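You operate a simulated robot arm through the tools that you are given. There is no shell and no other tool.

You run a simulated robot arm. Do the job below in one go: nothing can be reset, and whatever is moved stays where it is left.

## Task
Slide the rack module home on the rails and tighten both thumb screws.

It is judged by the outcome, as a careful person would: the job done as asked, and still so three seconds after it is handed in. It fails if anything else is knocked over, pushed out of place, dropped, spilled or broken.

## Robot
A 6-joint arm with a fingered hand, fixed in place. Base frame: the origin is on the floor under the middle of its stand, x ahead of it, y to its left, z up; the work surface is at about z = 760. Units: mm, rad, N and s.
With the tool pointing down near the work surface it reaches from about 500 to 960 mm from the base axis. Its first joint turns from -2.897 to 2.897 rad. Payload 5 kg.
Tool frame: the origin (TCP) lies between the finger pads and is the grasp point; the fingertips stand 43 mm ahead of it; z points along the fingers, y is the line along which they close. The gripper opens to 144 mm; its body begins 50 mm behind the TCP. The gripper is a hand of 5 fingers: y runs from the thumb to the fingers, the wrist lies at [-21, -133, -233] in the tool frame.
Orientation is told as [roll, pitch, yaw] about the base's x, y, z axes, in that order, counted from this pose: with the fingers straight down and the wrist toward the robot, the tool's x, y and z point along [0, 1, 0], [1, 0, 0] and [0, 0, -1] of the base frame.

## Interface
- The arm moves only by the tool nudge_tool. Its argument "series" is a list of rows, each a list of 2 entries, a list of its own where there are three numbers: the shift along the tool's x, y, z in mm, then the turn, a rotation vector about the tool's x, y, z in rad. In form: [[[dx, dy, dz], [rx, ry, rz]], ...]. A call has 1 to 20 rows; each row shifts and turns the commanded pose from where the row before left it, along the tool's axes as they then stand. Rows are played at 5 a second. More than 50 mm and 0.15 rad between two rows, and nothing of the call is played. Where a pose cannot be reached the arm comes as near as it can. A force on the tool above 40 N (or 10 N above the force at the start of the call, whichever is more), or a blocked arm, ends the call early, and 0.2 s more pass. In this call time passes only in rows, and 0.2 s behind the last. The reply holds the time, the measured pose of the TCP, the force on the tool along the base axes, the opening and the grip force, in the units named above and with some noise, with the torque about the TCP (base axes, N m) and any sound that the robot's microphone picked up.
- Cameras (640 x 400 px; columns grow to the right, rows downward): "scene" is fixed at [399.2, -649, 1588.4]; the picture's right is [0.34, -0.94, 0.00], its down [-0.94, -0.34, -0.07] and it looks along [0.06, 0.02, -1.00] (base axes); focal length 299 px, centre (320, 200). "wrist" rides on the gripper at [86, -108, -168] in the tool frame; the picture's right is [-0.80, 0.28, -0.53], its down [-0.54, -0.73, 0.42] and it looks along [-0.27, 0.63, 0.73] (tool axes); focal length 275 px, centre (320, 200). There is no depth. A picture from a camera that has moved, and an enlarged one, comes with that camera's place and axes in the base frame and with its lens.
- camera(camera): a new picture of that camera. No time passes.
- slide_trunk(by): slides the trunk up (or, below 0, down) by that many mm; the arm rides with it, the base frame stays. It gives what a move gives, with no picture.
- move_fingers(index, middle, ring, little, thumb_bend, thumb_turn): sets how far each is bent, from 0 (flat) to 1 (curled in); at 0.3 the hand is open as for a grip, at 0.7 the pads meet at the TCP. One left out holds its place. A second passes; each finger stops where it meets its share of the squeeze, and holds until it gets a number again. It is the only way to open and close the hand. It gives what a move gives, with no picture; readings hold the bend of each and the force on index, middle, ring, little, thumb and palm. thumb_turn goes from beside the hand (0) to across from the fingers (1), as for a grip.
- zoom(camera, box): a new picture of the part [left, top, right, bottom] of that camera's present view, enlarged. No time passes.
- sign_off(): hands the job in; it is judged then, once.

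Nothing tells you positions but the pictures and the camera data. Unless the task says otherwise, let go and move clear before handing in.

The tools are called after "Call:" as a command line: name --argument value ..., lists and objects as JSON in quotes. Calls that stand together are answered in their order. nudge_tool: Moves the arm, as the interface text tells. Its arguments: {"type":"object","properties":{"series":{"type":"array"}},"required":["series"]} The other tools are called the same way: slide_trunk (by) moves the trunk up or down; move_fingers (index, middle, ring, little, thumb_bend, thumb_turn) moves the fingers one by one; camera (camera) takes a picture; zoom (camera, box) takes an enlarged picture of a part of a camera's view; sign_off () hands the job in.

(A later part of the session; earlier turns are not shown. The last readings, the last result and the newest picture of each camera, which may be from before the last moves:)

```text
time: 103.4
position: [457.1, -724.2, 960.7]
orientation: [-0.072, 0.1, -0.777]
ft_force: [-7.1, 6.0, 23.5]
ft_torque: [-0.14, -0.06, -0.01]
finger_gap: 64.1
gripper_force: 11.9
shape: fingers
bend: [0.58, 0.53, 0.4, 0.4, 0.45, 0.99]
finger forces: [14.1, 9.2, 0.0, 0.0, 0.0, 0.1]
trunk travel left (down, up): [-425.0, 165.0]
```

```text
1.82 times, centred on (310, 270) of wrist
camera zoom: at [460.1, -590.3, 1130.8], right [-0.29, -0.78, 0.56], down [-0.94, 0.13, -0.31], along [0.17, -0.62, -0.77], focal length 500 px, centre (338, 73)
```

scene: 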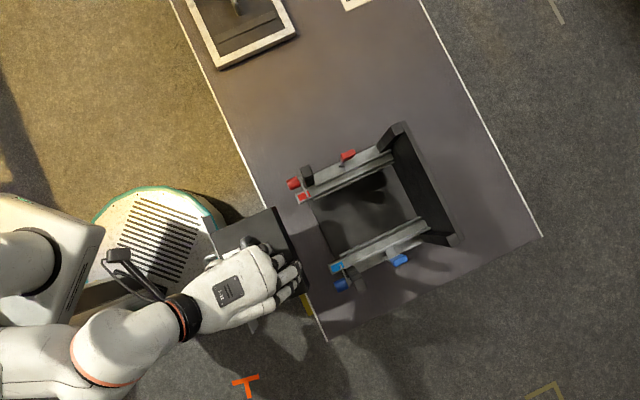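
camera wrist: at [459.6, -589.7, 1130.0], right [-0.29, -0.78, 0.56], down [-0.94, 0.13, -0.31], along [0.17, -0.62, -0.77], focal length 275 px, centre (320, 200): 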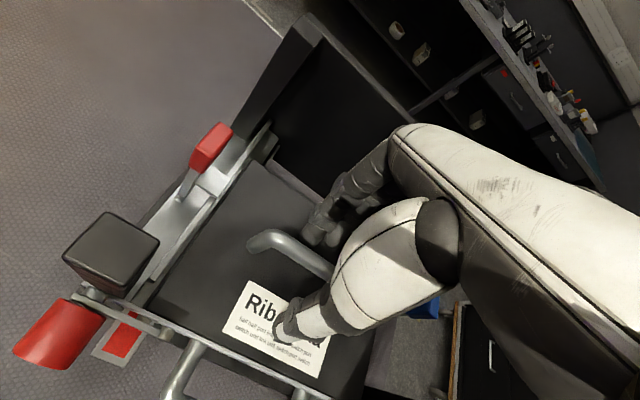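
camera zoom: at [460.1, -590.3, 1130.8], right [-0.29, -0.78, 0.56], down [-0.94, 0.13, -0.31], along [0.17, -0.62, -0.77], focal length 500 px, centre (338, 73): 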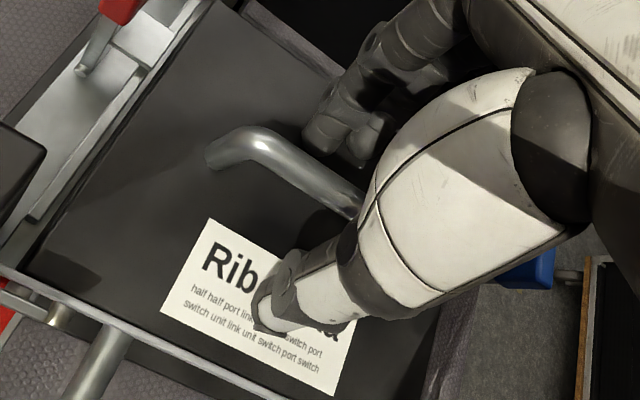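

Call:
nudge_tool --series '[[[0, 0, -3], [0, 0, 0]], [[0, 0, -3], [0, 0, 0]], [[0, 0, -3], [0, 0, 0]], [[0, 0, 0], [0, 0, 0]]]'

Call:
nudge_tool --series '[[[0, 0, -10], [0, 0, 0]], [[0, 0, -20], [0, 0, 0]], [[0, 0, -20], [0, 0, 0]], [[0, 0, -20], [0, 0, 0]], [[0, -20, -20], [0, 0, 0]], [[0, -25, -20], [0, 0, 0]], [[0, -25, -15], [0, 0, 0]], [[0, -30, 0], [0, 0, 0]], [[0, -30, 0], [0, 0, 0]], [[0, -30, 0], [0, 0, 0]], [[0, -30, 0], [0, 0, 0]]]'

Call:
camera --camera "wrist"

Call:
zoom --camera "scene" --box '[260, 110, 440, 310]'

```text
time: 104.4
position: [459.2, -725.4, 964.3]
orientation: [-0.07, 0.105, -0.778]
ft_force: [-0.3, 0.6, 1.4]
ft_torque: [-0.03, -0.02, -0.02]
finger_gap: 86.1
gripper_force: 0.1
shape: fingers
bend: [0.51, 0.5, 0.4, 0.4, 0.45, 0.99]
finger forces: [0.7, 0.0, 0.1, 0.0, 0.1, 0.0]
trunk travel left (down, up): [-425.0, 165.0]
```

```text
time: 106.8
position: [379.7, -688.4, 1154.8]
orientation: [-0.069, 0.103, -0.778]
ft_force: [0.3, -0.8, 0.2]
ft_torque: [0.01, -0.02, 0.01]
finger_gap: 86.8
gripper_force: 0.0
shape: fingers
bend: [0.5, 0.5, 0.4, 0.4, 0.45, 0.99]
finger forces: [0.0, 0.0, 0.1, 0.0, 0.0, 0.0]
out of reach, approached as far as the arm can: row 4, 5, 6, 7, 8, 9, 10, 11
trunk travel left (down, up): [-425.0, 165.0]
```

```text
taken
camera wrist: at [383.4, -554.9, 1326.4], right [-0.29, -0.78, 0.56], down [-0.94, 0.13, -0.31], along [0.17, -0.61, -0.77], focal length 275 px, centre (320, 200)
```

wrist: 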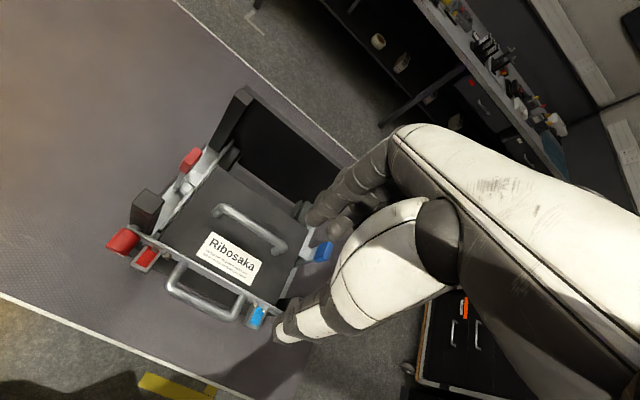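

```text
2.00 times, centred on (350, 210) of scene
camera zoom: at [399.2, -649.0, 1588.4], right [0.34, -0.94, 0.0], down [-0.94, -0.34, -0.07], along [0.06, 0.02, -1.0], focal length 597 px, centre (260, 180)
```

zoom: 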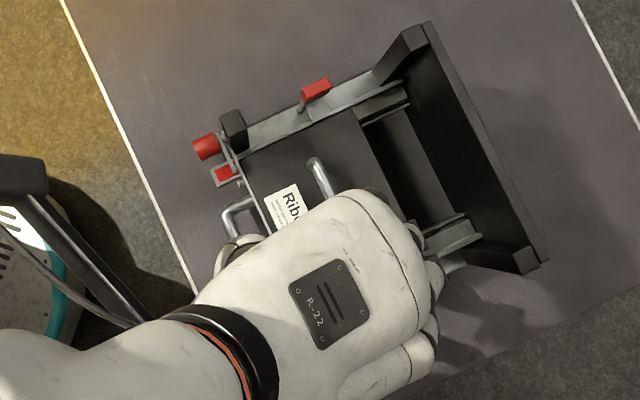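

The hand is clear and the module sits in the rack. I'll zoom in to check that it is fully home on both sides.

Call:
zoom --camera "wrist" --box '[90, 80, 350, 350]'

Call:
zoom --camera "scene" --box '[280, 155, 330, 205]'

Call:
zoom --camera "wrist" --box '[95, 180, 195, 290]'

Call:
zoom --camera "wrist" --box '[230, 220, 340, 340]'

```text
1.48 times, centred on (220, 215) of wrist
camera zoom: at [383.4, -554.9, 1326.4], right [-0.29, -0.78, 0.56], down [-0.94, 0.13, -0.31], along [0.17, -0.61, -0.77], focal length 408 px, centre (468, 178)
```

zoom: 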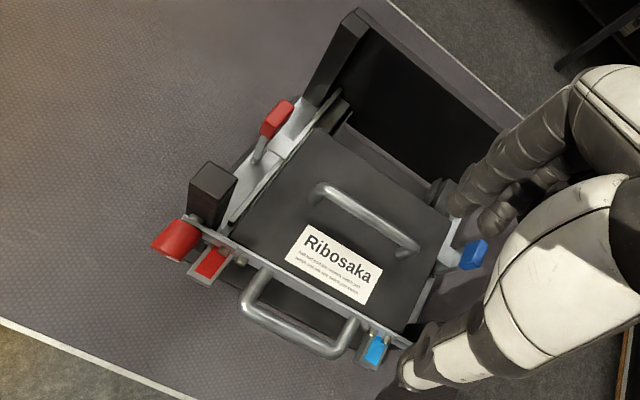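

```text
8.00 times, centred on (305, 180) of scene
camera zoom: at [399.2, -649.0, 1588.4], right [0.34, -0.94, 0.0], down [-0.94, -0.34, -0.07], along [0.06, 0.02, -1.0], focal length 2390 px, centre (440, 360)
```

zoom: 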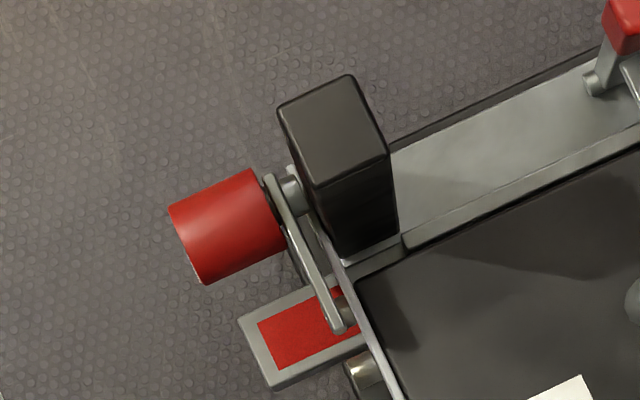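

```text
3.64 times, centred on (145, 235) of wrist
camera zoom: at [383.4, -554.9, 1326.4], right [-0.29, -0.78, 0.56], down [-0.94, 0.13, -0.31], along [0.17, -0.61, -0.77], focal length 1001 px, centre (956, 73)
```

zoom: 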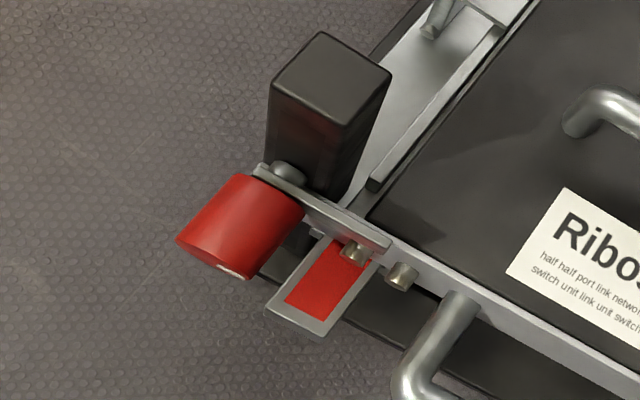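

```text
3.33 times, centred on (285, 280) of wrist
camera zoom: at [383.4, -554.9, 1326.4], right [-0.29, -0.78, 0.56], down [-0.94, 0.13, -0.31], along [0.17, -0.61, -0.77], focal length 918 px, centre (437, -67)
```

zoom: 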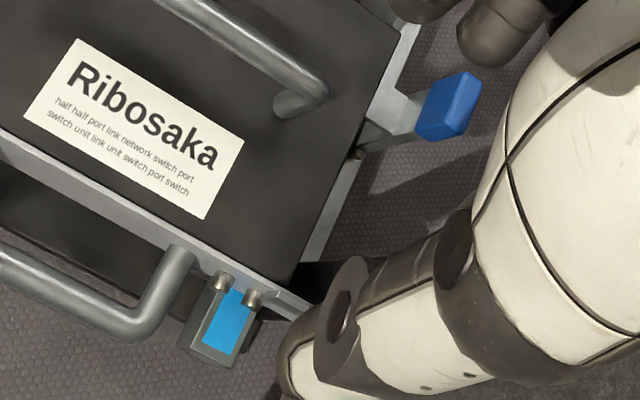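

Both ends of the faceplate measure a≈746 with its back face against the posts, so it is square and home. Next I level the hand and move it clear in front of the rack so I can study the knobs and prepare a single-finger push.

Call:
nudge_tool --series '[[[0, 0, 0], [0, 0, 0]], [[0, 0, 0], [0, 0, 0]]]'

```text
time: 107.4
position: [380.5, -688.8, 1154.6]
orientation: [-0.068, 0.104, -0.779]
ft_force: [-0.8, -1.1, -0.2]
ft_torque: [-0.02, -0.01, -0.01]
finger_gap: 87.0
gripper_force: 0.2
shape: fingers
bend: [0.5, 0.5, 0.4, 0.4, 0.45, 0.99]
finger forces: [0.0, 0.0, 0.0, 0.1, 0.0, 0.1]
trunk travel left (down, up): [-425.0, 165.0]
```

Call:
nudge_tool --series '[[[0, -20, 0], [0, 0, 0]], [[0, -20, 0], [0, 0, 0]]]'

```text
time: 108.0
position: [358.5, -684.5, 1174.8]
orientation: [-0.068, 0.102, -0.778]
ft_force: [0.7, -0.2, 0.4]
ft_torque: [-0.01, 0.0, 0.01]
finger_gap: 86.9
gripper_force: 0.0
shape: fingers
bend: [0.5, 0.5, 0.4, 0.4, 0.45, 0.99]
finger forces: [0.0, 0.0, 0.0, 0.0, 0.0, 0.1]
out of reach, approached as far as the arm can: row 1, 2
trunk travel left (down, up): [-425.0, 165.0]
```

Call:
nudge_tool --series '[[[0, 0, 30], [0, 0, 0]], [[0, 0, 30], [0, 0, 0]]]'

```text
time: 108.6
position: [362.1, -710.7, 1130.2]
orientation: [-0.071, 0.102, -0.778]
ft_force: [-0.3, -0.8, 0.7]
ft_torque: [0.03, 0.03, 0.03]
finger_gap: 87.1
gripper_force: 0.0
shape: fingers
bend: [0.5, 0.5, 0.4, 0.4, 0.45, 0.99]
finger forces: [0.1, 0.0, 0.0, 0.1, 0.0, 0.0]
out of reach, approached as far as the arm can: row 1, 2
trunk travel left (down, up): [-425.0, 165.0]
```

Call:
camera --camera "scene"

Call:
camera --camera "wrist"

```text
taken
```

scene: 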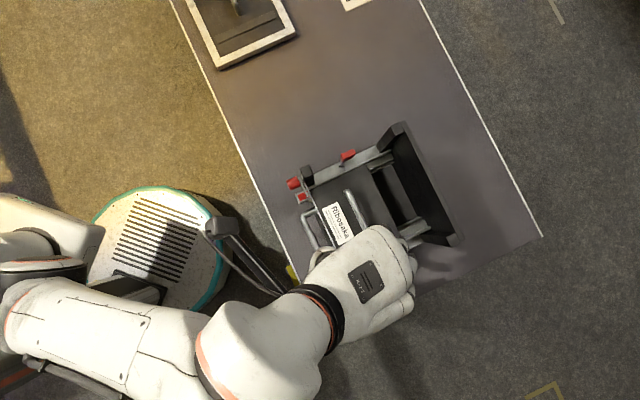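

```text
taken
camera wrist: at [365.9, -576.9, 1301.0], right [-0.29, -0.78, 0.56], down [-0.94, 0.13, -0.31], along [0.17, -0.61, -0.77], focal length 275 px, centre (320, 200)
```

wrist: 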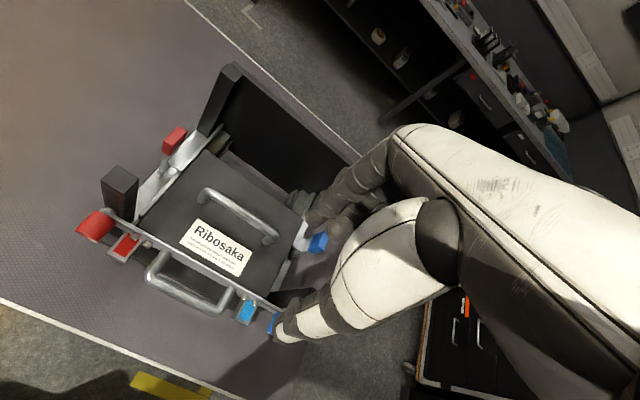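

Call:
nudge_tool --series '[[[0, 0, 0], [-0.05, 0.035, 0]], [[0, 0, 0], [-0.05, 0.035, 0]], [[0, 0, 0], [0, 0, 0]]]'

```text
time: 109.4
position: [366.2, -725.4, 1137.2]
orientation: [0.001, 0.004, -0.774]
ft_force: [0.0, 0.1, -0.7]
ft_torque: [-0.03, 0.0, 0.02]
finger_gap: 87.0
gripper_force: 0.0
shape: fingers
bend: [0.5, 0.5, 0.4, 0.4, 0.45, 0.99]
finger forces: [0.0, 0.0, 0.0, 0.1, 0.1, 0.0]
out of reach, approached as far as the arm can: row 1, 2
trunk travel left (down, up): [-425.0, 165.0]
```

Call:
nudge_tool --series '[[[0, -20, 0], [0, 0, 0]], [[0, -20, 0], [0, 0, 0]], [[0, -20, 0], [0, 0, 0]]]'

```text
time: 110.2
position: [333.5, -722.4, 1160.8]
orientation: [0.0, 0.004, -0.775]
ft_force: [0.4, -0.3, -0.6]
ft_torque: [0.04, -0.01, 0.01]
finger_gap: 87.0
gripper_force: 0.1
shape: fingers
bend: [0.5, 0.5, 0.4, 0.4, 0.45, 0.99]
finger forces: [0.0, 0.0, 0.0, 0.0, 0.0, 0.1]
out of reach, approached as far as the arm can: row 1, 2, 3
trunk travel left (down, up): [-425.0, 165.0]
```

The arm seems to have run into full extension and slides along that limit. I'll try drawing it straight back toward the shoulder.

Call:
nudge_tool --series '[[[21, -37, 24], [0, 0, 0]], [[21, -37, 24], [0, 0, 0]], [[21, -37, 24], [0, 0, 0]]]'

```text
time: 111.0
position: [332.9, -721.6, 1159.6]
orientation: [0.0, 0.004, -0.775]
ft_force: [-0.3, 0.2, -0.4]
ft_torque: [0.02, 0.02, 0.03]
finger_gap: 87.0
gripper_force: 0.1
shape: fingers
bend: [0.5, 0.5, 0.4, 0.4, 0.45, 0.99]
finger forces: [0.1, 0.1, 0.0, 0.1, 0.0, 0.0]
out of reach, approached as far as the arm can: row 1, 2, 3
trunk travel left (down, up): [-425.0, 165.0]
```

Call:
nudge_tool --series '[[[9.9, -17.3, -34], [0, 0, 0]], [[9.9, -17.3, -34], [0, 0, 0]]]'

```text
time: 111.6
position: [324.1, -684.6, 1227.8]
orientation: [-0.001, 0.002, -0.778]
ft_force: [-0.7, 0.4, -0.3]
ft_torque: [0.02, 0.04, -0.01]
finger_gap: 86.9
gripper_force: 0.0
shape: fingers
bend: [0.5, 0.5, 0.4, 0.4, 0.45, 0.99]
finger forces: [0.0, 0.0, 0.1, 0.0, 0.1, 0.0]
trunk travel left (down, up): [-425.0, 165.0]
```

Call:
nudge_tool --series '[[[10, -18, 12], [0, 0, 0]], [[10, -18, 12], [0, 0, 0]]]'

```text
time: 112.2
position: [321.3, -681.6, 1226.8]
orientation: [0.004, 0.002, -0.774]
ft_force: [-0.4, 0.5, -0.8]
ft_torque: [-0.01, 0.0, -0.01]
finger_gap: 87.0
gripper_force: 0.0
shape: fingers
bend: [0.5, 0.5, 0.4, 0.4, 0.45, 0.99]
finger forces: [0.1, 0.1, 0.1, 0.0, 0.0, 0.1]
out of reach, approached as far as the arm can: row 1, 2
trunk travel left (down, up): [-425.0, 165.0]
```

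Call:
camera --camera "scene"

```text
taken
```

scene: 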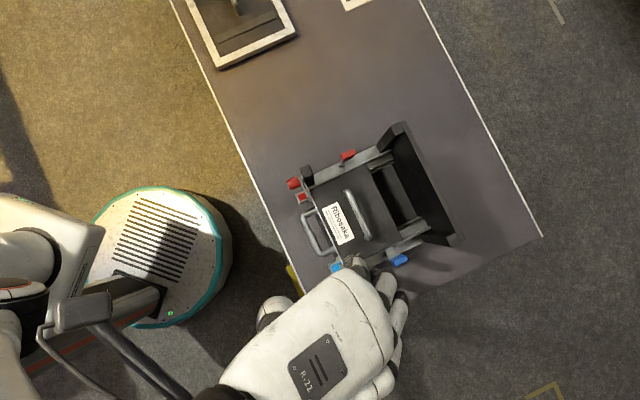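

Call:
nudge_tool --series '[[[0, 0, 0], [-0.1, 0, 0]], [[0, 0, 0], [-0.1, 0, 0]], [[0, 0, 0], [-0.1, 0, 0]]]'

Call:
camera --camera "scene"

```text
time: 113.0
position: [333.5, -739.6, 1268.1]
orientation: [0.002, -0.297, -0.773]
ft_force: [0.4, 0.1, -0.6]
ft_torque: [0.02, 0.0, 0.0]
finger_gap: 87.1
gripper_force: 0.2
shape: fingers
bend: [0.5, 0.5, 0.4, 0.4, 0.45, 0.99]
finger forces: [0.1, 0.1, 0.1, 0.1, 0.0, 0.1]
out of reach, approached as far as the arm can: row 1, 2, 3
trunk travel left (down, up): [-425.0, 165.0]
```

```text
taken
```

scene: 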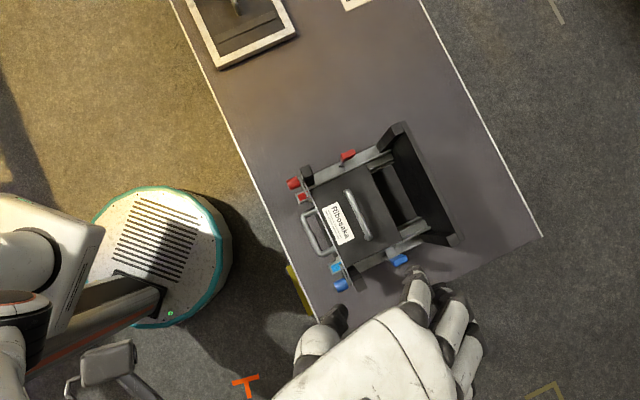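

Call:
nudge_tool --series '[[[-10, 6.3, 38], [0, 0, 0]], [[-10, 6.3, 38], [0, 0, 0]]]'

Call:
nudge_tool --series '[[[0, -20, 0], [0, 0, 0]], [[0, -20, 0], [0, 0, 0]]]'

```text
time: 113.6
position: [346.3, -780.4, 1197.2]
orientation: [0.0, -0.297, -0.775]
ft_force: [-0.2, 0.4, 0.3]
ft_torque: [0.02, -0.01, -0.05]
finger_gap: 87.1
gripper_force: 0.0
shape: fingers
bend: [0.5, 0.5, 0.4, 0.4, 0.45, 0.99]
finger forces: [0.0, 0.0, 0.0, 0.0, 0.0, 0.0]
trunk travel left (down, up): [-425.0, 165.0]
```

```text
time: 114.2
position: [322.0, -782.2, 1202.5]
orientation: [0.0, -0.296, -0.775]
ft_force: [0.6, -0.5, -0.5]
ft_torque: [-0.03, -0.02, 0.02]
finger_gap: 87.0
gripper_force: 0.0
shape: fingers
bend: [0.5, 0.5, 0.4, 0.4, 0.45, 0.99]
finger forces: [0.0, 0.0, 0.1, 0.0, 0.1, 0.0]
out of reach, approached as far as the arm can: row 1, 2
trunk travel left (down, up): [-425.0, 165.0]
```

Call:
camera --camera "scene"

Call:
camera --camera "wrist"

```text
taken
```

scene: 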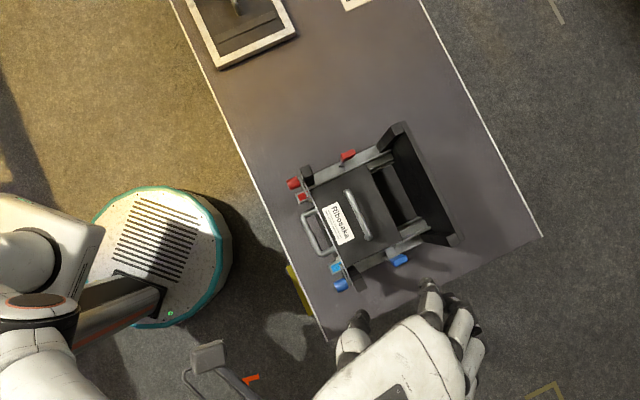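

```text
taken
camera wrist: at [272.7, -613.6, 1331.8], right [-0.47, -0.65, 0.59], down [-0.79, 0.01, -0.62], along [0.39, -0.76, -0.52], focal length 275 px, centre (320, 200)
```

wrist: 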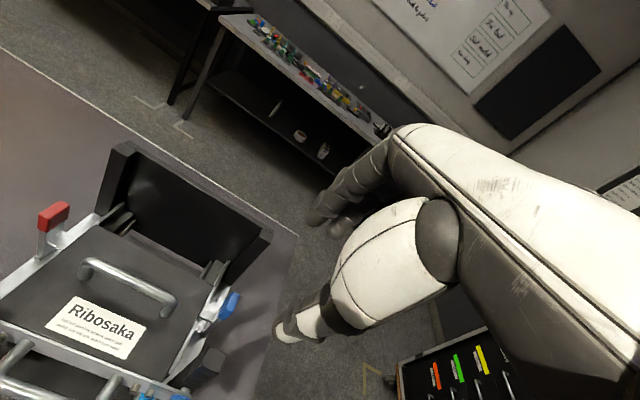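

The arm has swung into an awkward elbow posture. I'll level the hand and work back toward the last pose it reached comfortably (above the module), then retreat along the same straight path I used to come in.

Call:
nudge_tool --series '[[[0, 0, 0], [0.1, 0, 0]], [[0, 0, 0], [0.1, 0, 0]], [[0, 0, 0], [0.1, 0, 0]], [[20, 20, 0], [0, 0, 0]], [[20, 20, 0], [0, 0, 0]]]'

Call:
camera --camera "scene"

```text
time: 115.4
position: [364.8, -716.4, 1161.2]
orientation: [0.0, 0.003, -0.775]
ft_force: [-0.5, -1.1, -0.5]
ft_torque: [0.05, -0.01, 0.02]
finger_gap: 87.1
gripper_force: 0.0
shape: fingers
bend: [0.5, 0.5, 0.4, 0.4, 0.45, 0.99]
finger forces: [0.0, 0.1, 0.0, 0.0, 0.0, 0.0]
out of reach, approached as far as the arm can: row 1, 2, 3, 4, 5
trunk travel left (down, up): [-425.0, 165.0]
```

```text
taken
```

scene: 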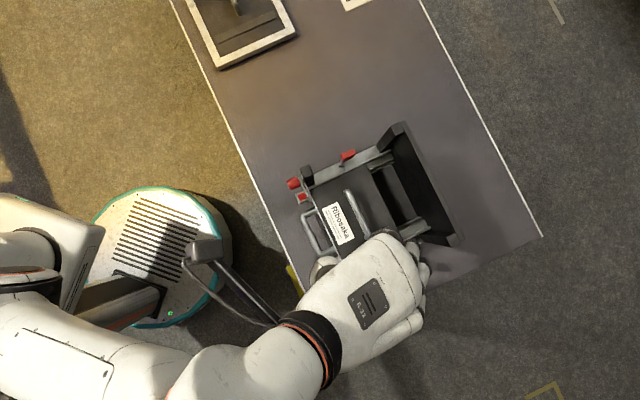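

Call:
nudge_tool --series '[[[22, 22, 0], [0, 0, 0]], [[22, 22, 0], [0, 0, 0]], [[22, 22, 0], [0, 0, 0]], [[0, 0, 20], [0, 0, 0]], [[0, 0, 20], [0, 0, 0]]]'

```text
time: 116.6
position: [456.7, -704.4, 1114.1]
orientation: [0.002, 0.004, -0.776]
ft_force: [0.4, 0.1, 0.7]
ft_torque: [0.03, -0.02, 0.0]
finger_gap: 87.0
gripper_force: 0.1
shape: fingers
bend: [0.5, 0.5, 0.4, 0.4, 0.45, 0.99]
finger forces: [0.1, 0.0, 0.1, 0.0, 0.0, 0.0]
out of reach, approached as far as the arm can: row 1, 2, 3, 4, 5
trunk travel left (down, up): [-425.0, 165.0]
```

Call:
nudge_tool --series '[[[0, 0, 20], [0, 0, 0]], [[0, 0, 20], [0, 0, 0]], [[0, 0, 20], [0, 0, 0]], [[0, 0, 20], [0, 0, 0]]]'

Call:
camera --camera "scene"

```text
time: 117.6
position: [468.5, -731.4, 1046.5]
orientation: [0.001, 0.005, -0.774]
ft_force: [-0.6, -0.2, -0.5]
ft_torque: [0.01, 0.02, -0.03]
finger_gap: 86.9
gripper_force: 0.1
shape: fingers
bend: [0.5, 0.5, 0.4, 0.4, 0.45, 0.99]
finger forces: [0.0, 0.0, 0.0, 0.0, 0.0, 0.1]
out of reach, approached as far as the arm can: row 1, 2, 3, 4
trunk travel left (down, up): [-425.0, 165.0]
```

```text
taken
```

scene: 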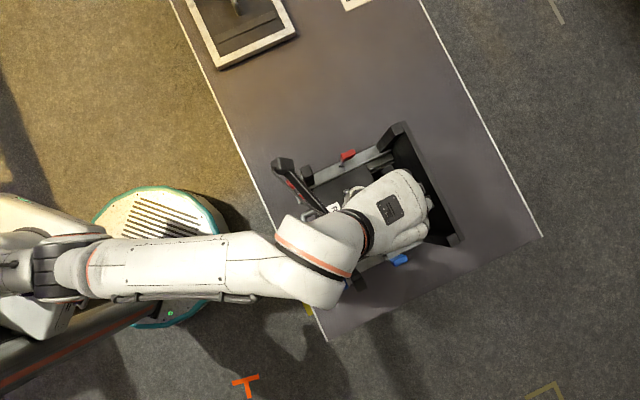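

The arm is stretched straight here and the solver can't fold the elbow. I'll swing sideways above everything to the open table area where it worked comfortably before, and bring it down there to refold the arm.

Call:
nudge_tool --series '[[[0, -10, -35], [0, 0, 0]], [[0, -10, -35], [0, 0, 0]], [[40, 0, 0], [0, 0, 0]], [[40, 0, 0], [0, 0, 0]], [[40, 0, 0], [0, 0, 0]], [[40, 0, 0], [0, 0, 0]], [[40, 0, 0], [0, 0, 0]], [[40, 0, 0], [0, 0, 0]], [[40, 0, 0], [0, 0, 0]], [[40, 0, 0], [0, 0, 0]]]'

```text
time: 119.8
position: [676.2, -482.4, 1117.1]
orientation: [0.001, 0.0, -0.775]
ft_force: [0.1, 0.0, -0.4]
ft_torque: [0.01, -0.02, -0.01]
finger_gap: 86.7
gripper_force: 0.0
shape: fingers
bend: [0.5, 0.5, 0.4, 0.4, 0.45, 0.99]
finger forces: [0.0, 0.0, 0.1, 0.1, 0.0, 0.0]
out of reach, approached as far as the arm can: row 2
trunk travel left (down, up): [-425.0, 165.0]
```

Call:
nudge_tool --series '[[[0, -20, 20], [0, 0, 0]], [[0, -20, 20], [0, 0, 0]], [[0, -20, 20], [0, 0, 0]], [[0, -20, 20], [0, 0, 0]], [[0, -20, 0], [0, 0, 0]], [[0, -20, 0], [0, 0, 0]]]'

Call:
camera --camera "scene"

```text
time: 121.2
position: [591.8, -397.5, 1035.8]
orientation: [-0.001, 0.0, -0.774]
ft_force: [0.0, -0.8, 0.2]
ft_torque: [0.03, -0.03, 0.01]
finger_gap: 87.2
gripper_force: 0.1
shape: fingers
bend: [0.5, 0.5, 0.4, 0.4, 0.45, 0.99]
finger forces: [0.0, 0.1, 0.0, 0.1, 0.0, 0.0]
trunk travel left (down, up): [-425.0, 165.0]
```

```text
taken
```

scene: 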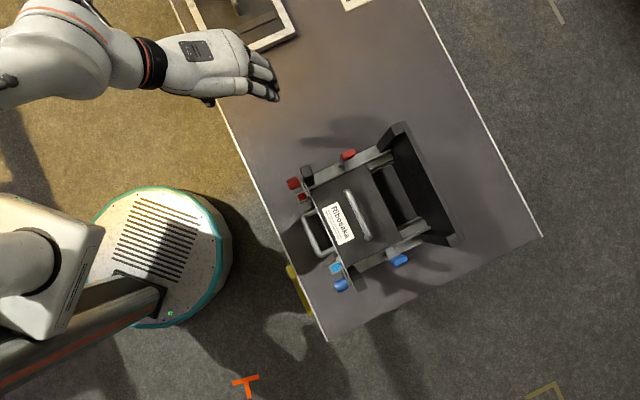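

The arm is back in a comfortable posture and the overhead view of the rack is now unobstructed. I'll inspect seating and the knobs closely.

Call:
zoom --camera "scene" --box '[270, 110, 470, 310]'

Call:
zoom --camera "scene" --box '[285, 160, 325, 200]'

Call:
zoom --camera "scene" --box '[325, 255, 365, 295]'

Call:
zoom --camera "scene" --box '[340, 135, 400, 195]'

Call:
zoom --camera "scene" --box '[370, 220, 430, 280]'

```text
2.00 times, centred on (370, 210) of scene
camera zoom: at [399.2, -649.0, 1588.4], right [0.34, -0.94, 0.0], down [-0.94, -0.34, -0.07], along [0.06, 0.02, -1.0], focal length 597 px, centre (220, 180)
```

zoom: 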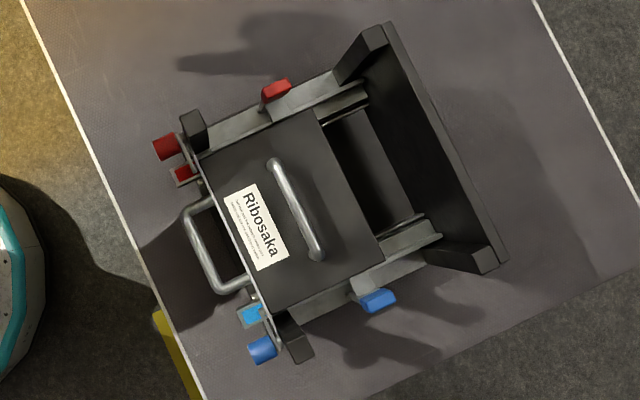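

```text
10.00 times, centred on (305, 180) of scene
camera zoom: at [399.2, -649.0, 1588.4], right [0.34, -0.94, 0.0], down [-0.94, -0.34, -0.07], along [0.06, 0.02, -1.0], focal length 2987 px, centre (470, 400)
```

zoom: 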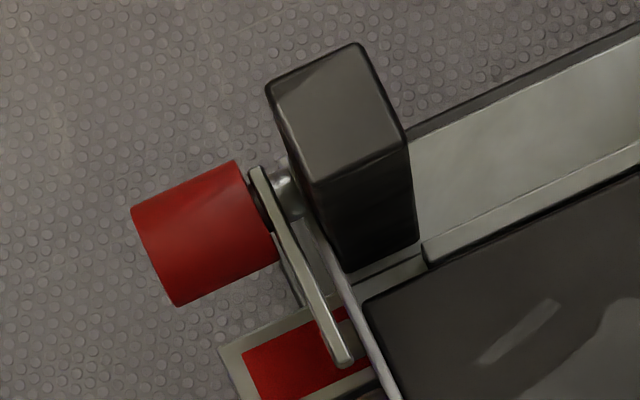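

```text
10.00 times, centred on (345, 275) of scene
camera zoom: at [399.2, -649.0, 1588.4], right [0.34, -0.94, 0.0], down [-0.94, -0.34, -0.07], along [0.06, 0.02, -1.0], focal length 2987 px, centre (70, -550)
```

zoom: 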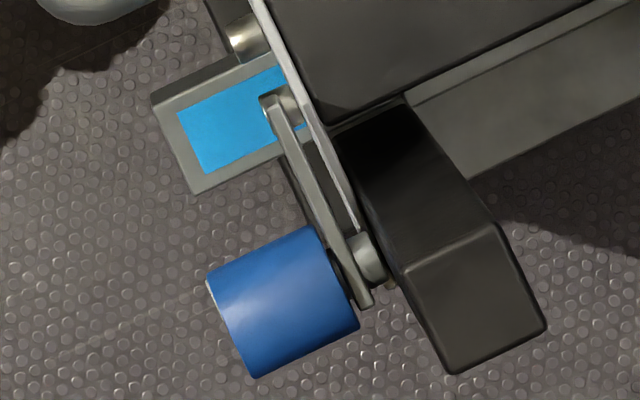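

```text
6.67 times, centred on (370, 165) of scene
camera zoom: at [399.2, -649.0, 1588.4], right [0.34, -0.94, 0.0], down [-0.94, -0.34, -0.07], along [0.06, 0.02, -1.0], focal length 1991 px, centre (-13, 433)
```

zoom: 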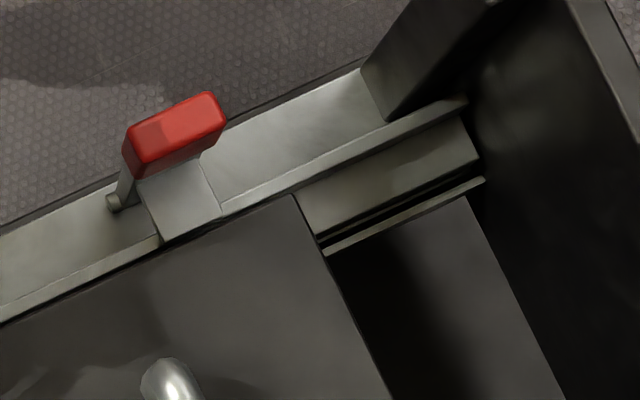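

```text
6.67 times, centred on (400, 250) of scene
camera zoom: at [399.2, -649.0, 1588.4], right [0.34, -0.94, 0.0], down [-0.94, -0.34, -0.07], along [0.06, 0.02, -1.0], focal length 1991 px, centre (-213, -133)
```

zoom: 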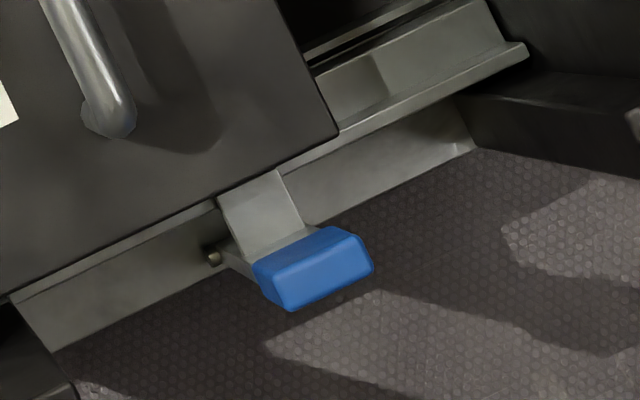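

Call:
zoom --camera "scene" --box '[301, 172, 317, 188]'

Call:
zoom --camera "scene" --box '[337, 258, 357, 278]'

```text
16.00 times, centred on (309, 180) of scene
camera zoom: at [399.2, -649.0, 1588.4], right [0.34, -0.94, 0.0], down [-0.94, -0.34, -0.07], along [0.06, 0.02, -1.0], focal length 4779 px, centre (496, 520)
```

zoom: 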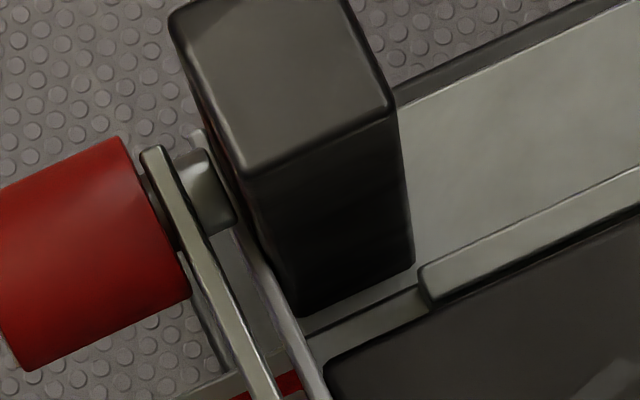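

```text
16.00 times, centred on (347, 268) of scene
camera zoom: at [399.2, -649.0, 1588.4], right [0.34, -0.94, 0.0], down [-0.94, -0.34, -0.07], along [0.06, 0.02, -1.0], focal length 4779 px, centre (-112, -888)
```

zoom: 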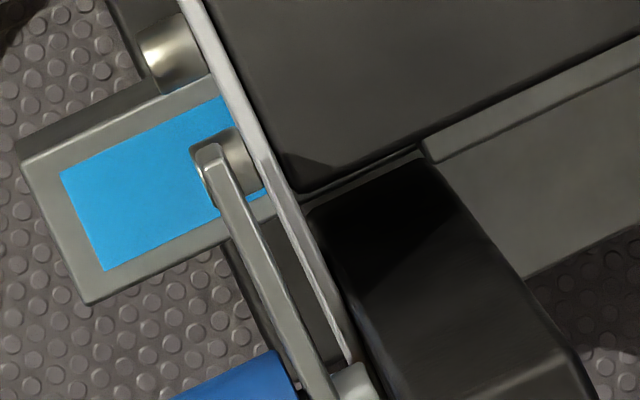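

The plate looks 1.5–3 mm short of the posts, so I'll give it a firmer push on its front handle with a closed fist before doing the screws. First I'll form the fist and look at its shape.

Call:
move_fingers --index 1.0 --middle 1.0 --ring 1.0 --little 1.0 --thumb_bend 0.6

Call:
camera --camera "wrist"

Call:
zoom --camera "scene" --box '[100, 0, 320, 140]'

```text
time: 122.2
position: [591.7, -399.3, 1033.3]
orientation: [-0.001, 0.0, -0.775]
ft_force: [-0.2, -0.3, -0.2]
ft_torque: [0.04, -0.02, 0.01]
finger_gap: 77.6
gripper_force: 0.1
shape: fingers
bend: [1.0, 1.0, 1.0, 1.0, 0.6, 1.0]
finger forces: [0.0, 0.0, 0.1, 0.0, 0.0, 0.1]
trunk travel left (down, up): [-425.0, 165.0]
```

```text
taken
camera wrist: at [574.8, -260.9, 1202.0], right [-0.35, -0.77, 0.53], down [-0.9, 0.12, -0.42], along [0.26, -0.63, -0.73], focal length 275 px, centre (320, 200)
```

wrist: 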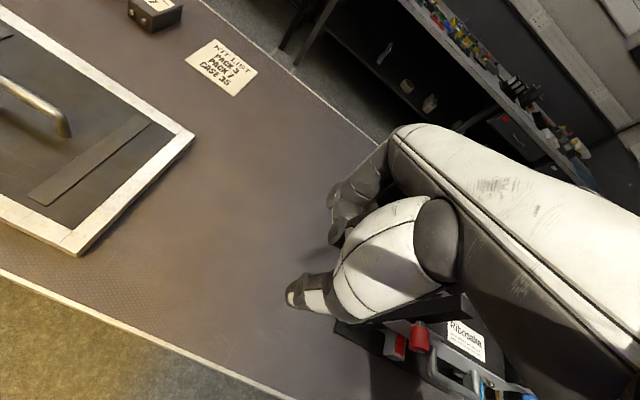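

```text
2.86 times, centred on (210, 70) of scene
camera zoom: at [399.2, -649.0, 1588.4], right [0.34, -0.94, 0.0], down [-0.94, -0.34, -0.07], along [0.06, 0.02, -1.0], focal length 853 px, centre (634, 571)
```

zoom: 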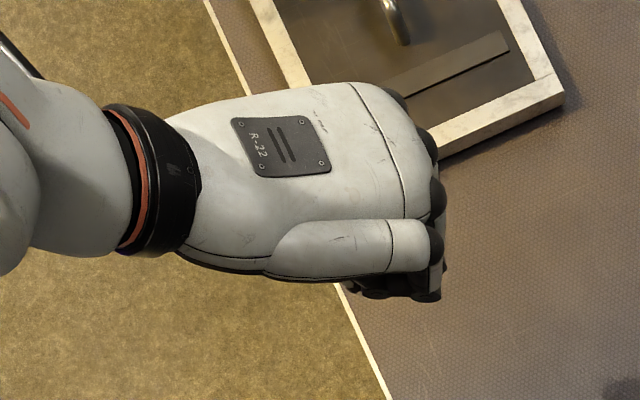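

Call:
nudge_tool --series '[[[0, -30, 0], [0, 0, 0]], [[0, -30, 0], [0, 0, 0]], [[0, -30, 0], [0, 0, 0]], [[-40, 0, 0], [0, 0, 0]], [[-40, 0, 0], [0, 0, 0]], [[-40, 0, 0], [0, 0, 0]], [[-40, 0, 0], [0, 0, 0]], [[-40, 0, 0], [0, 0, 0]], [[-40, 0, 0], [0, 0, 0]], [[-40, 0, 0], [0, 0, 0]], [[-40, 0, 0], [0, 0, 0]], [[0, 0, 30], [0, 0, 0]], [[0, 0, 30], [0, 0, 0]]]'

Call:
camera --camera "wrist"

Call:
zoom --camera "scene" --box '[230, 130, 430, 330]'

```text
time: 125.0
position: [301.4, -565.1, 974.1]
orientation: [-0.003, 0.0, -0.775]
ft_force: [0.1, -0.3, 1.0]
ft_torque: [0.01, -0.01, 0.01]
finger_gap: 77.7
gripper_force: 0.1
shape: fingers
bend: [1.0, 1.0, 1.0, 1.0, 0.6, 1.0]
finger forces: [0.0, 0.1, 0.1, 0.0, 0.1, 0.0]
trunk travel left (down, up): [-425.0, 165.0]
```

```text
taken
camera wrist: at [285.2, -427.5, 1142.1], right [-0.35, -0.77, 0.53], down [-0.9, 0.12, -0.42], along [0.26, -0.63, -0.73], focal length 275 px, centre (320, 200)
```

wrist: 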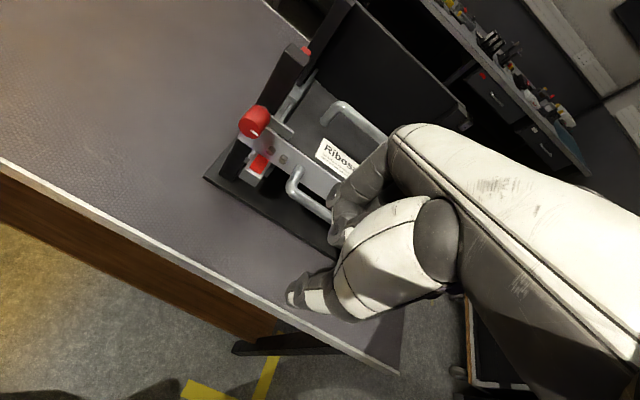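

```text
2.00 times, centred on (330, 230) of scene
camera zoom: at [399.2, -649.0, 1588.4], right [0.34, -0.94, 0.0], down [-0.94, -0.34, -0.07], along [0.06, 0.02, -1.0], focal length 597 px, centre (300, 140)
```

zoom: 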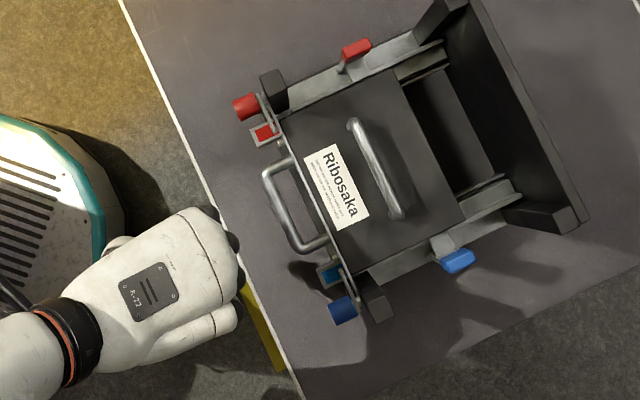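

Call:
zoom --camera "wrist" --box '[200, 60, 380, 230]'

Call:
zoom --camera "wrist" --box '[225, 90, 305, 180]'

```text
2.35 times, centred on (290, 145) of wrist
camera zoom: at [285.2, -427.5, 1142.1], right [-0.35, -0.77, 0.53], down [-0.9, 0.12, -0.42], along [0.26, -0.63, -0.73], focal length 648 px, centre (391, 329)
```

zoom: 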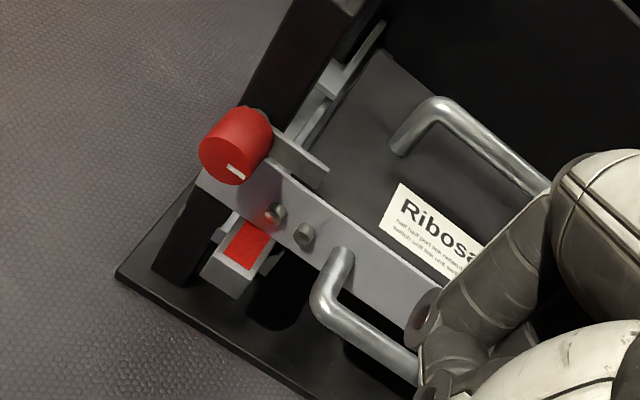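

```text
4.44 times, centred on (265, 135) of wrist
camera zoom: at [285.2, -427.5, 1142.1], right [-0.35, -0.77, 0.53], down [-0.9, 0.12, -0.42], along [0.26, -0.63, -0.73], focal length 1224 px, centre (564, 489)
```

zoom: 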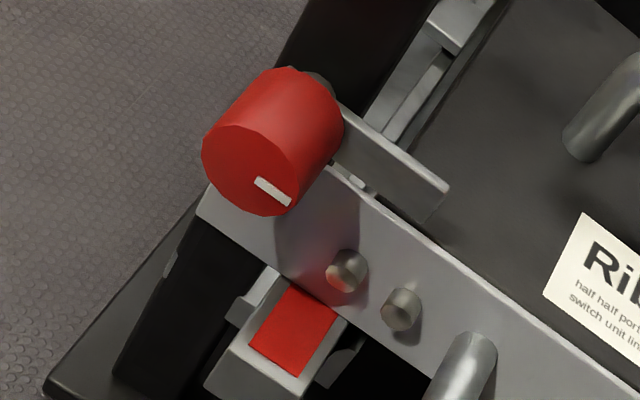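

Call:
nudge_tool --series '[[[0, 0, 25], [0, 0, 0]], [[0, 0, 20], [0, 0, 0]], [[0, 10, 0], [0, 0, 0]], [[0, 6, 0], [0, 0, 0]], [[0, 4, 0], [0, 0, 0]]]'

Call:
camera --camera "wrist"

Call:
zoom --camera "scene" --box '[250, 170, 370, 290]'

```text
time: 126.2
position: [316.2, -578.0, 930.0]
orientation: [0.0, 0.003, -0.775]
ft_force: [-0.4, 0.5, -0.8]
ft_torque: [0.0, -0.03, 0.02]
finger_gap: 78.1
gripper_force: 0.1
shape: fingers
bend: [1.0, 1.0, 1.0, 1.0, 0.6, 1.0]
finger forces: [0.0, 0.0, 0.1, 0.1, 0.1, 0.0]
trunk travel left (down, up): [-425.0, 165.0]
```

```text
taken
camera wrist: at [299.2, -440.7, 1097.7], right [-0.35, -0.77, 0.53], down [-0.9, 0.12, -0.42], along [0.26, -0.63, -0.73], focal length 275 px, centre (320, 200)
```

wrist: 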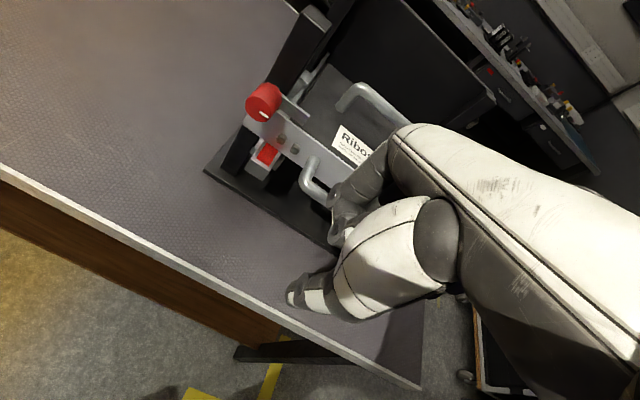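

```text
3.33 times, centred on (310, 230) of scene
camera zoom: at [399.2, -649.0, 1588.4], right [0.34, -0.94, 0.0], down [-0.94, -0.34, -0.07], along [0.06, 0.02, -1.0], focal length 996 px, centre (353, 100)
```

zoom: 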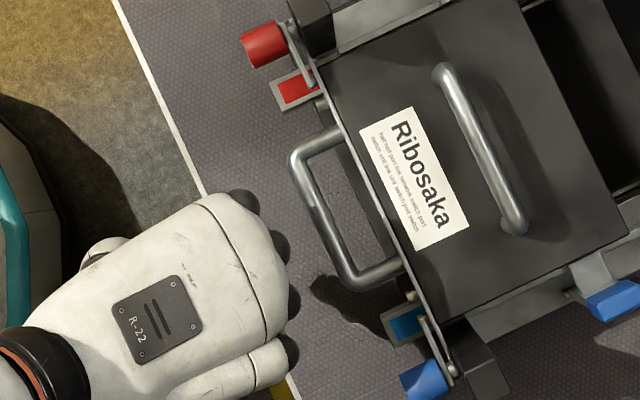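

Call:
nudge_tool --series '[[[0, 5, 0], [0, 0, 0]], [[0, 5, 0], [0, 0, 0]], [[0, 0, 0], [0, 0, 0]]]'

Call:
nudge_tool --series '[[[0, 4, 0], [0, 0, 0]], [[0, 4, 0], [0, 0, 0]], [[0, 0, 0], [0, 0, 0]]]'

Call:
zoom --camera "scene" --box '[250, 170, 370, 290]'

```text
time: 127.0
position: [323.2, -585.4, 929.6]
orientation: [0.0, 0.001, -0.776]
ft_force: [-0.2, -0.7, -1.0]
ft_torque: [0.05, 0.0, 0.02]
finger_gap: 77.7
gripper_force: 0.0
shape: fingers
bend: [1.0, 1.0, 1.0, 1.0, 0.6, 1.0]
finger forces: [0.0, 0.1, 0.0, 0.1, 0.1, 0.0]
trunk travel left (down, up): [-425.0, 165.0]
```

```text
time: 127.8
position: [329.2, -591.7, 930.6]
orientation: [-0.002, 0.003, -0.776]
ft_force: [0.4, 0.2, 0.5]
ft_torque: [0.02, -0.04, -0.01]
finger_gap: 77.7
gripper_force: 0.1
shape: fingers
bend: [1.0, 1.0, 1.0, 1.0, 0.6, 1.0]
finger forces: [0.0, 0.0, 0.0, 0.0, 0.1, 0.1]
trunk travel left (down, up): [-425.0, 165.0]
```

```text
3.33 times, centred on (310, 230) of scene
camera zoom: at [399.2, -649.0, 1588.4], right [0.34, -0.94, 0.0], down [-0.94, -0.34, -0.07], along [0.06, 0.02, -1.0], focal length 996 px, centre (353, 100)
```

zoom: 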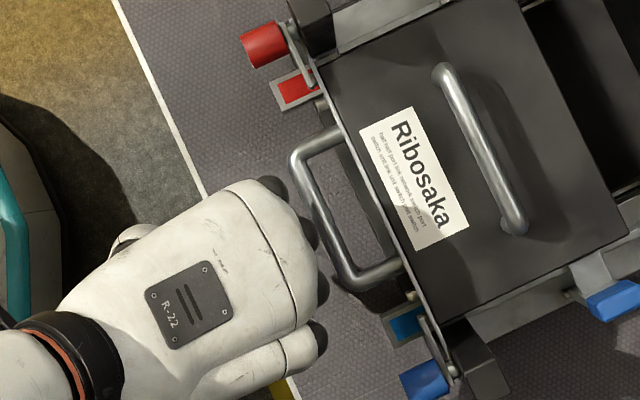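

Call:
nudge_tool --series '[[[0, -10, 0], [0, 0, 0]], [[0, 0, 12], [0, 0, 0]], [[0, 0, 12], [0, 0, 0]], [[0, 5, 0], [0, 0, 0]], [[0, 5, 0], [0, 0, 0]], [[0, 4, 0], [0, 0, 0]], [[0, 0, 0], [0, 0, 0]]]'

Call:
nudge_tool --series '[[[0, 4, 0], [0, 0, 0]], [[0, 4, 0], [0, 0, 0]], [[0, 0, 0], [0, 0, 0]]]'

Call:
zoom --camera "scene" --box '[250, 170, 370, 290]'

Call:
zoom --camera "wrist" --box '[200, 60, 400, 240]'

```text
time: 129.4
position: [330.4, -592.6, 906.1]
orientation: [-0.002, 0.002, -0.775]
ft_force: [-0.5, -0.4, -0.6]
ft_torque: [0.01, 0.02, -0.01]
finger_gap: 77.9
gripper_force: 0.0
shape: fingers
bend: [1.0, 1.0, 1.0, 1.0, 0.6, 1.0]
finger forces: [0.0, 0.1, 0.1, 0.1, 0.0, 0.1]
trunk travel left (down, up): [-425.0, 165.0]
```

```text
time: 130.2
position: [337.2, -599.1, 906.3]
orientation: [0.0, 0.002, -0.776]
ft_force: [0.0, 0.2, 0.5]
ft_torque: [-0.05, 0.02, -0.04]
finger_gap: 77.6
gripper_force: 0.0
shape: fingers
bend: [1.0, 1.0, 1.0, 1.0, 0.6, 1.0]
finger forces: [0.0, 0.0, 0.0, 0.0, 0.0, 0.1]
trunk travel left (down, up): [-425.0, 165.0]
```

```text
3.33 times, centred on (310, 230) of scene
camera zoom: at [399.2, -649.0, 1588.4], right [0.34, -0.94, 0.0], down [-0.94, -0.34, -0.07], along [0.06, 0.02, -1.0], focal length 996 px, centre (353, 100)
```

zoom: 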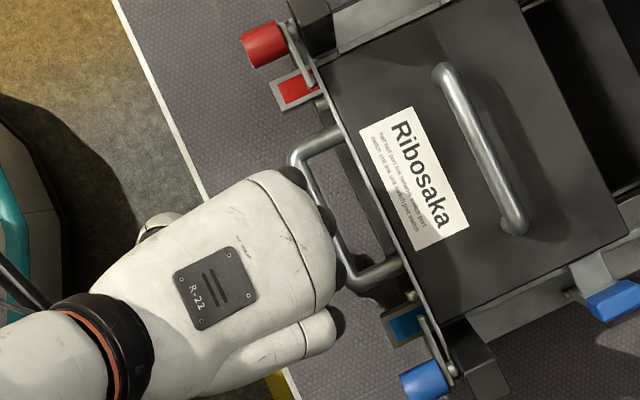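

```text
2.22 times, centred on (300, 150) of wrist
camera zoom: at [320.2, -460.8, 1074.0], right [-0.35, -0.77, 0.53], down [-0.9, 0.12, -0.42], along [0.26, -0.63, -0.73], focal length 612 px, centre (364, 311)
```

zoom: 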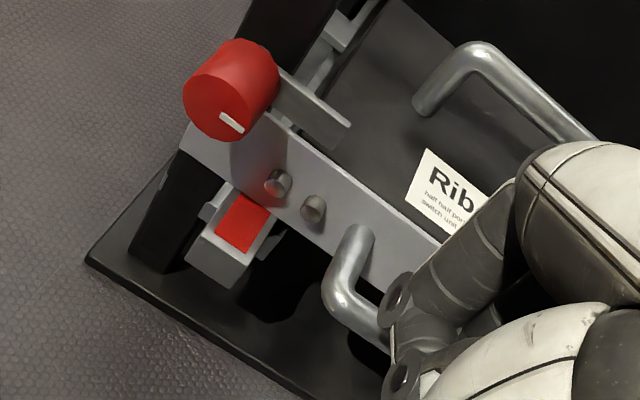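

Call:
nudge_tool --series '[[[0, 3, 0], [0, 0, 0]], [[0, 3, 0], [0, 0, 0]], [[0, 0, 0], [0, 0, 0]]]'

Call:
nudge_tool --series '[[[0, 3, 0], [0, 0, 0]], [[0, 3, 0], [0, 0, 0]], [[0, 0, 0], [0, 0, 0]]]'

Call:
nudge_tool --series '[[[0, 3, 0], [0, 0, 0]], [[0, 3, 0], [0, 0, 0]], [[0, 0, 0], [0, 0, 0]]]'

```text
time: 131.0
position: [341.7, -604.1, 907.5]
orientation: [0.0, 0.002, -0.775]
ft_force: [-0.4, -1.1, -0.8]
ft_torque: [0.0, 0.01, 0.03]
finger_gap: 77.4
gripper_force: 0.1
shape: fingers
bend: [1.0, 1.0, 1.0, 1.0, 0.6, 1.0]
finger forces: [0.0, 0.1, 0.0, 0.0, 0.0, 0.1]
trunk travel left (down, up): [-425.0, 165.0]
```

```text
time: 131.8
position: [344.6, -607.9, 906.8]
orientation: [0.001, 0.001, -0.774]
ft_force: [0.3, 0.6, 0.0]
ft_torque: [-0.02, 0.03, -0.02]
finger_gap: 77.9
gripper_force: 0.1
shape: fingers
bend: [1.0, 1.0, 1.0, 1.0, 0.6, 1.0]
finger forces: [0.0, 0.0, 0.1, 0.1, 0.0, 0.0]
trunk travel left (down, up): [-425.0, 165.0]
```

```text
time: 132.6
position: [350.0, -612.3, 906.5]
orientation: [0.0, 0.002, -0.776]
ft_force: [0.7, 0.5, -0.6]
ft_torque: [-0.03, 0.0, 0.02]
finger_gap: 77.8
gripper_force: 0.2
shape: fingers
bend: [1.0, 1.0, 1.0, 1.0, 0.6, 1.0]
finger forces: [0.1, 0.0, 0.0, 0.1, 0.1, 0.0]
trunk travel left (down, up): [-425.0, 165.0]
```

Call:
zoom --camera "scene" --box '[250, 170, 370, 290]'

Call:
camera --camera "wrist"

```text
3.33 times, centred on (310, 230) of scene
camera zoom: at [399.2, -649.0, 1588.4], right [0.34, -0.94, 0.0], down [-0.94, -0.34, -0.07], along [0.06, 0.02, -1.0], focal length 996 px, centre (353, 100)
```

zoom: 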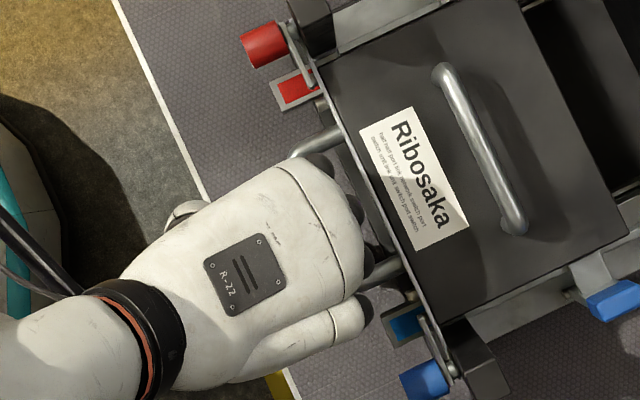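

```text
taken
camera wrist: at [332.6, -473.8, 1074.5], right [-0.35, -0.77, 0.53], down [-0.9, 0.12, -0.42], along [0.26, -0.63, -0.73], focal length 275 px, centre (320, 200)
```

wrist: 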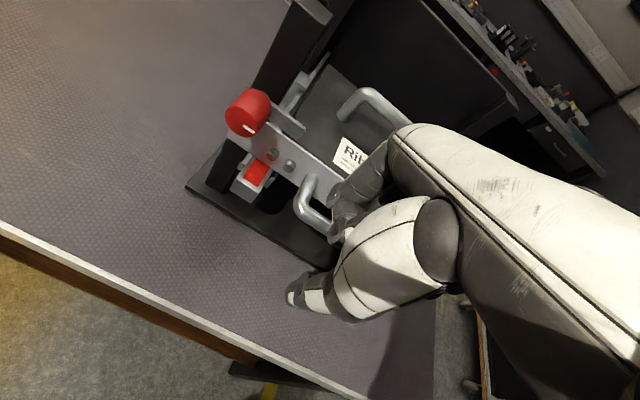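

The fist is riding just above the front handle, so I'll back off, go lower and push again.

Call:
nudge_tool --series '[[[0, -15, 0], [0, 0, 0]], [[0, -15, 0], [0, 0, 0]], [[0, -10, 0], [0, 0, 0]], [[0, 0, 14], [0, 0, 0]], [[0, 0, 14], [0, 0, 0]], [[0, 5, 0], [0, 0, 0]], [[0, 5, 0], [0, 0, 0]], [[0, 0, 0], [0, 0, 0]]]'

Call:
nudge_tool --series '[[[0, 3, 0], [0, 0, 0]], [[0, 3, 0], [0, 0, 0]], [[0, 3, 0], [0, 0, 0]], [[0, 0, 0], [0, 0, 0]]]'

Call:
nudge_tool --series '[[[0, 3, 0], [0, 0, 0]], [[0, 3, 0], [0, 0, 0]], [[0, 0, 0], [0, 0, 0]]]'

```text
time: 134.4
position: [328.8, -590.7, 878.7]
orientation: [0.001, 0.004, -0.775]
ft_force: [-0.5, 0.5, -0.5]
ft_torque: [0.01, -0.01, 0.04]
finger_gap: 78.0
gripper_force: 0.0
shape: fingers
bend: [1.0, 1.0, 1.0, 1.0, 0.6, 1.0]
finger forces: [0.0, 0.0, 0.1, 0.0, 0.1, 0.0]
trunk travel left (down, up): [-425.0, 165.0]
```

```text
time: 135.4
position: [335.4, -596.4, 878.2]
orientation: [0.0, 0.001, -0.775]
ft_force: [-0.8, 1.4, 0.4]
ft_torque: [0.0, 0.01, -0.04]
finger_gap: 77.8
gripper_force: 0.9
shape: fingers
bend: [1.0, 1.0, 1.0, 1.0, 0.6, 1.0]
finger forces: [0.1, 2.1, 0.0, 0.0, 0.0, 0.0]
trunk travel left (down, up): [-425.0, 165.0]
```

```text
time: 136.2
position: [337.8, -600.2, 879.2]
orientation: [0.0, 0.0, -0.774]
ft_force: [-9.7, 8.9, 1.7]
ft_torque: [-0.16, -0.14, -0.22]
finger_gap: 77.7
gripper_force: 5.9
shape: fingers
bend: [1.0, 1.0, 1.0, 1.0, 0.6, 1.0]
finger forces: [0.4, 12.2, 0.0, 0.0, 0.0, 0.1]
trunk travel left (down, up): [-425.0, 165.0]
```

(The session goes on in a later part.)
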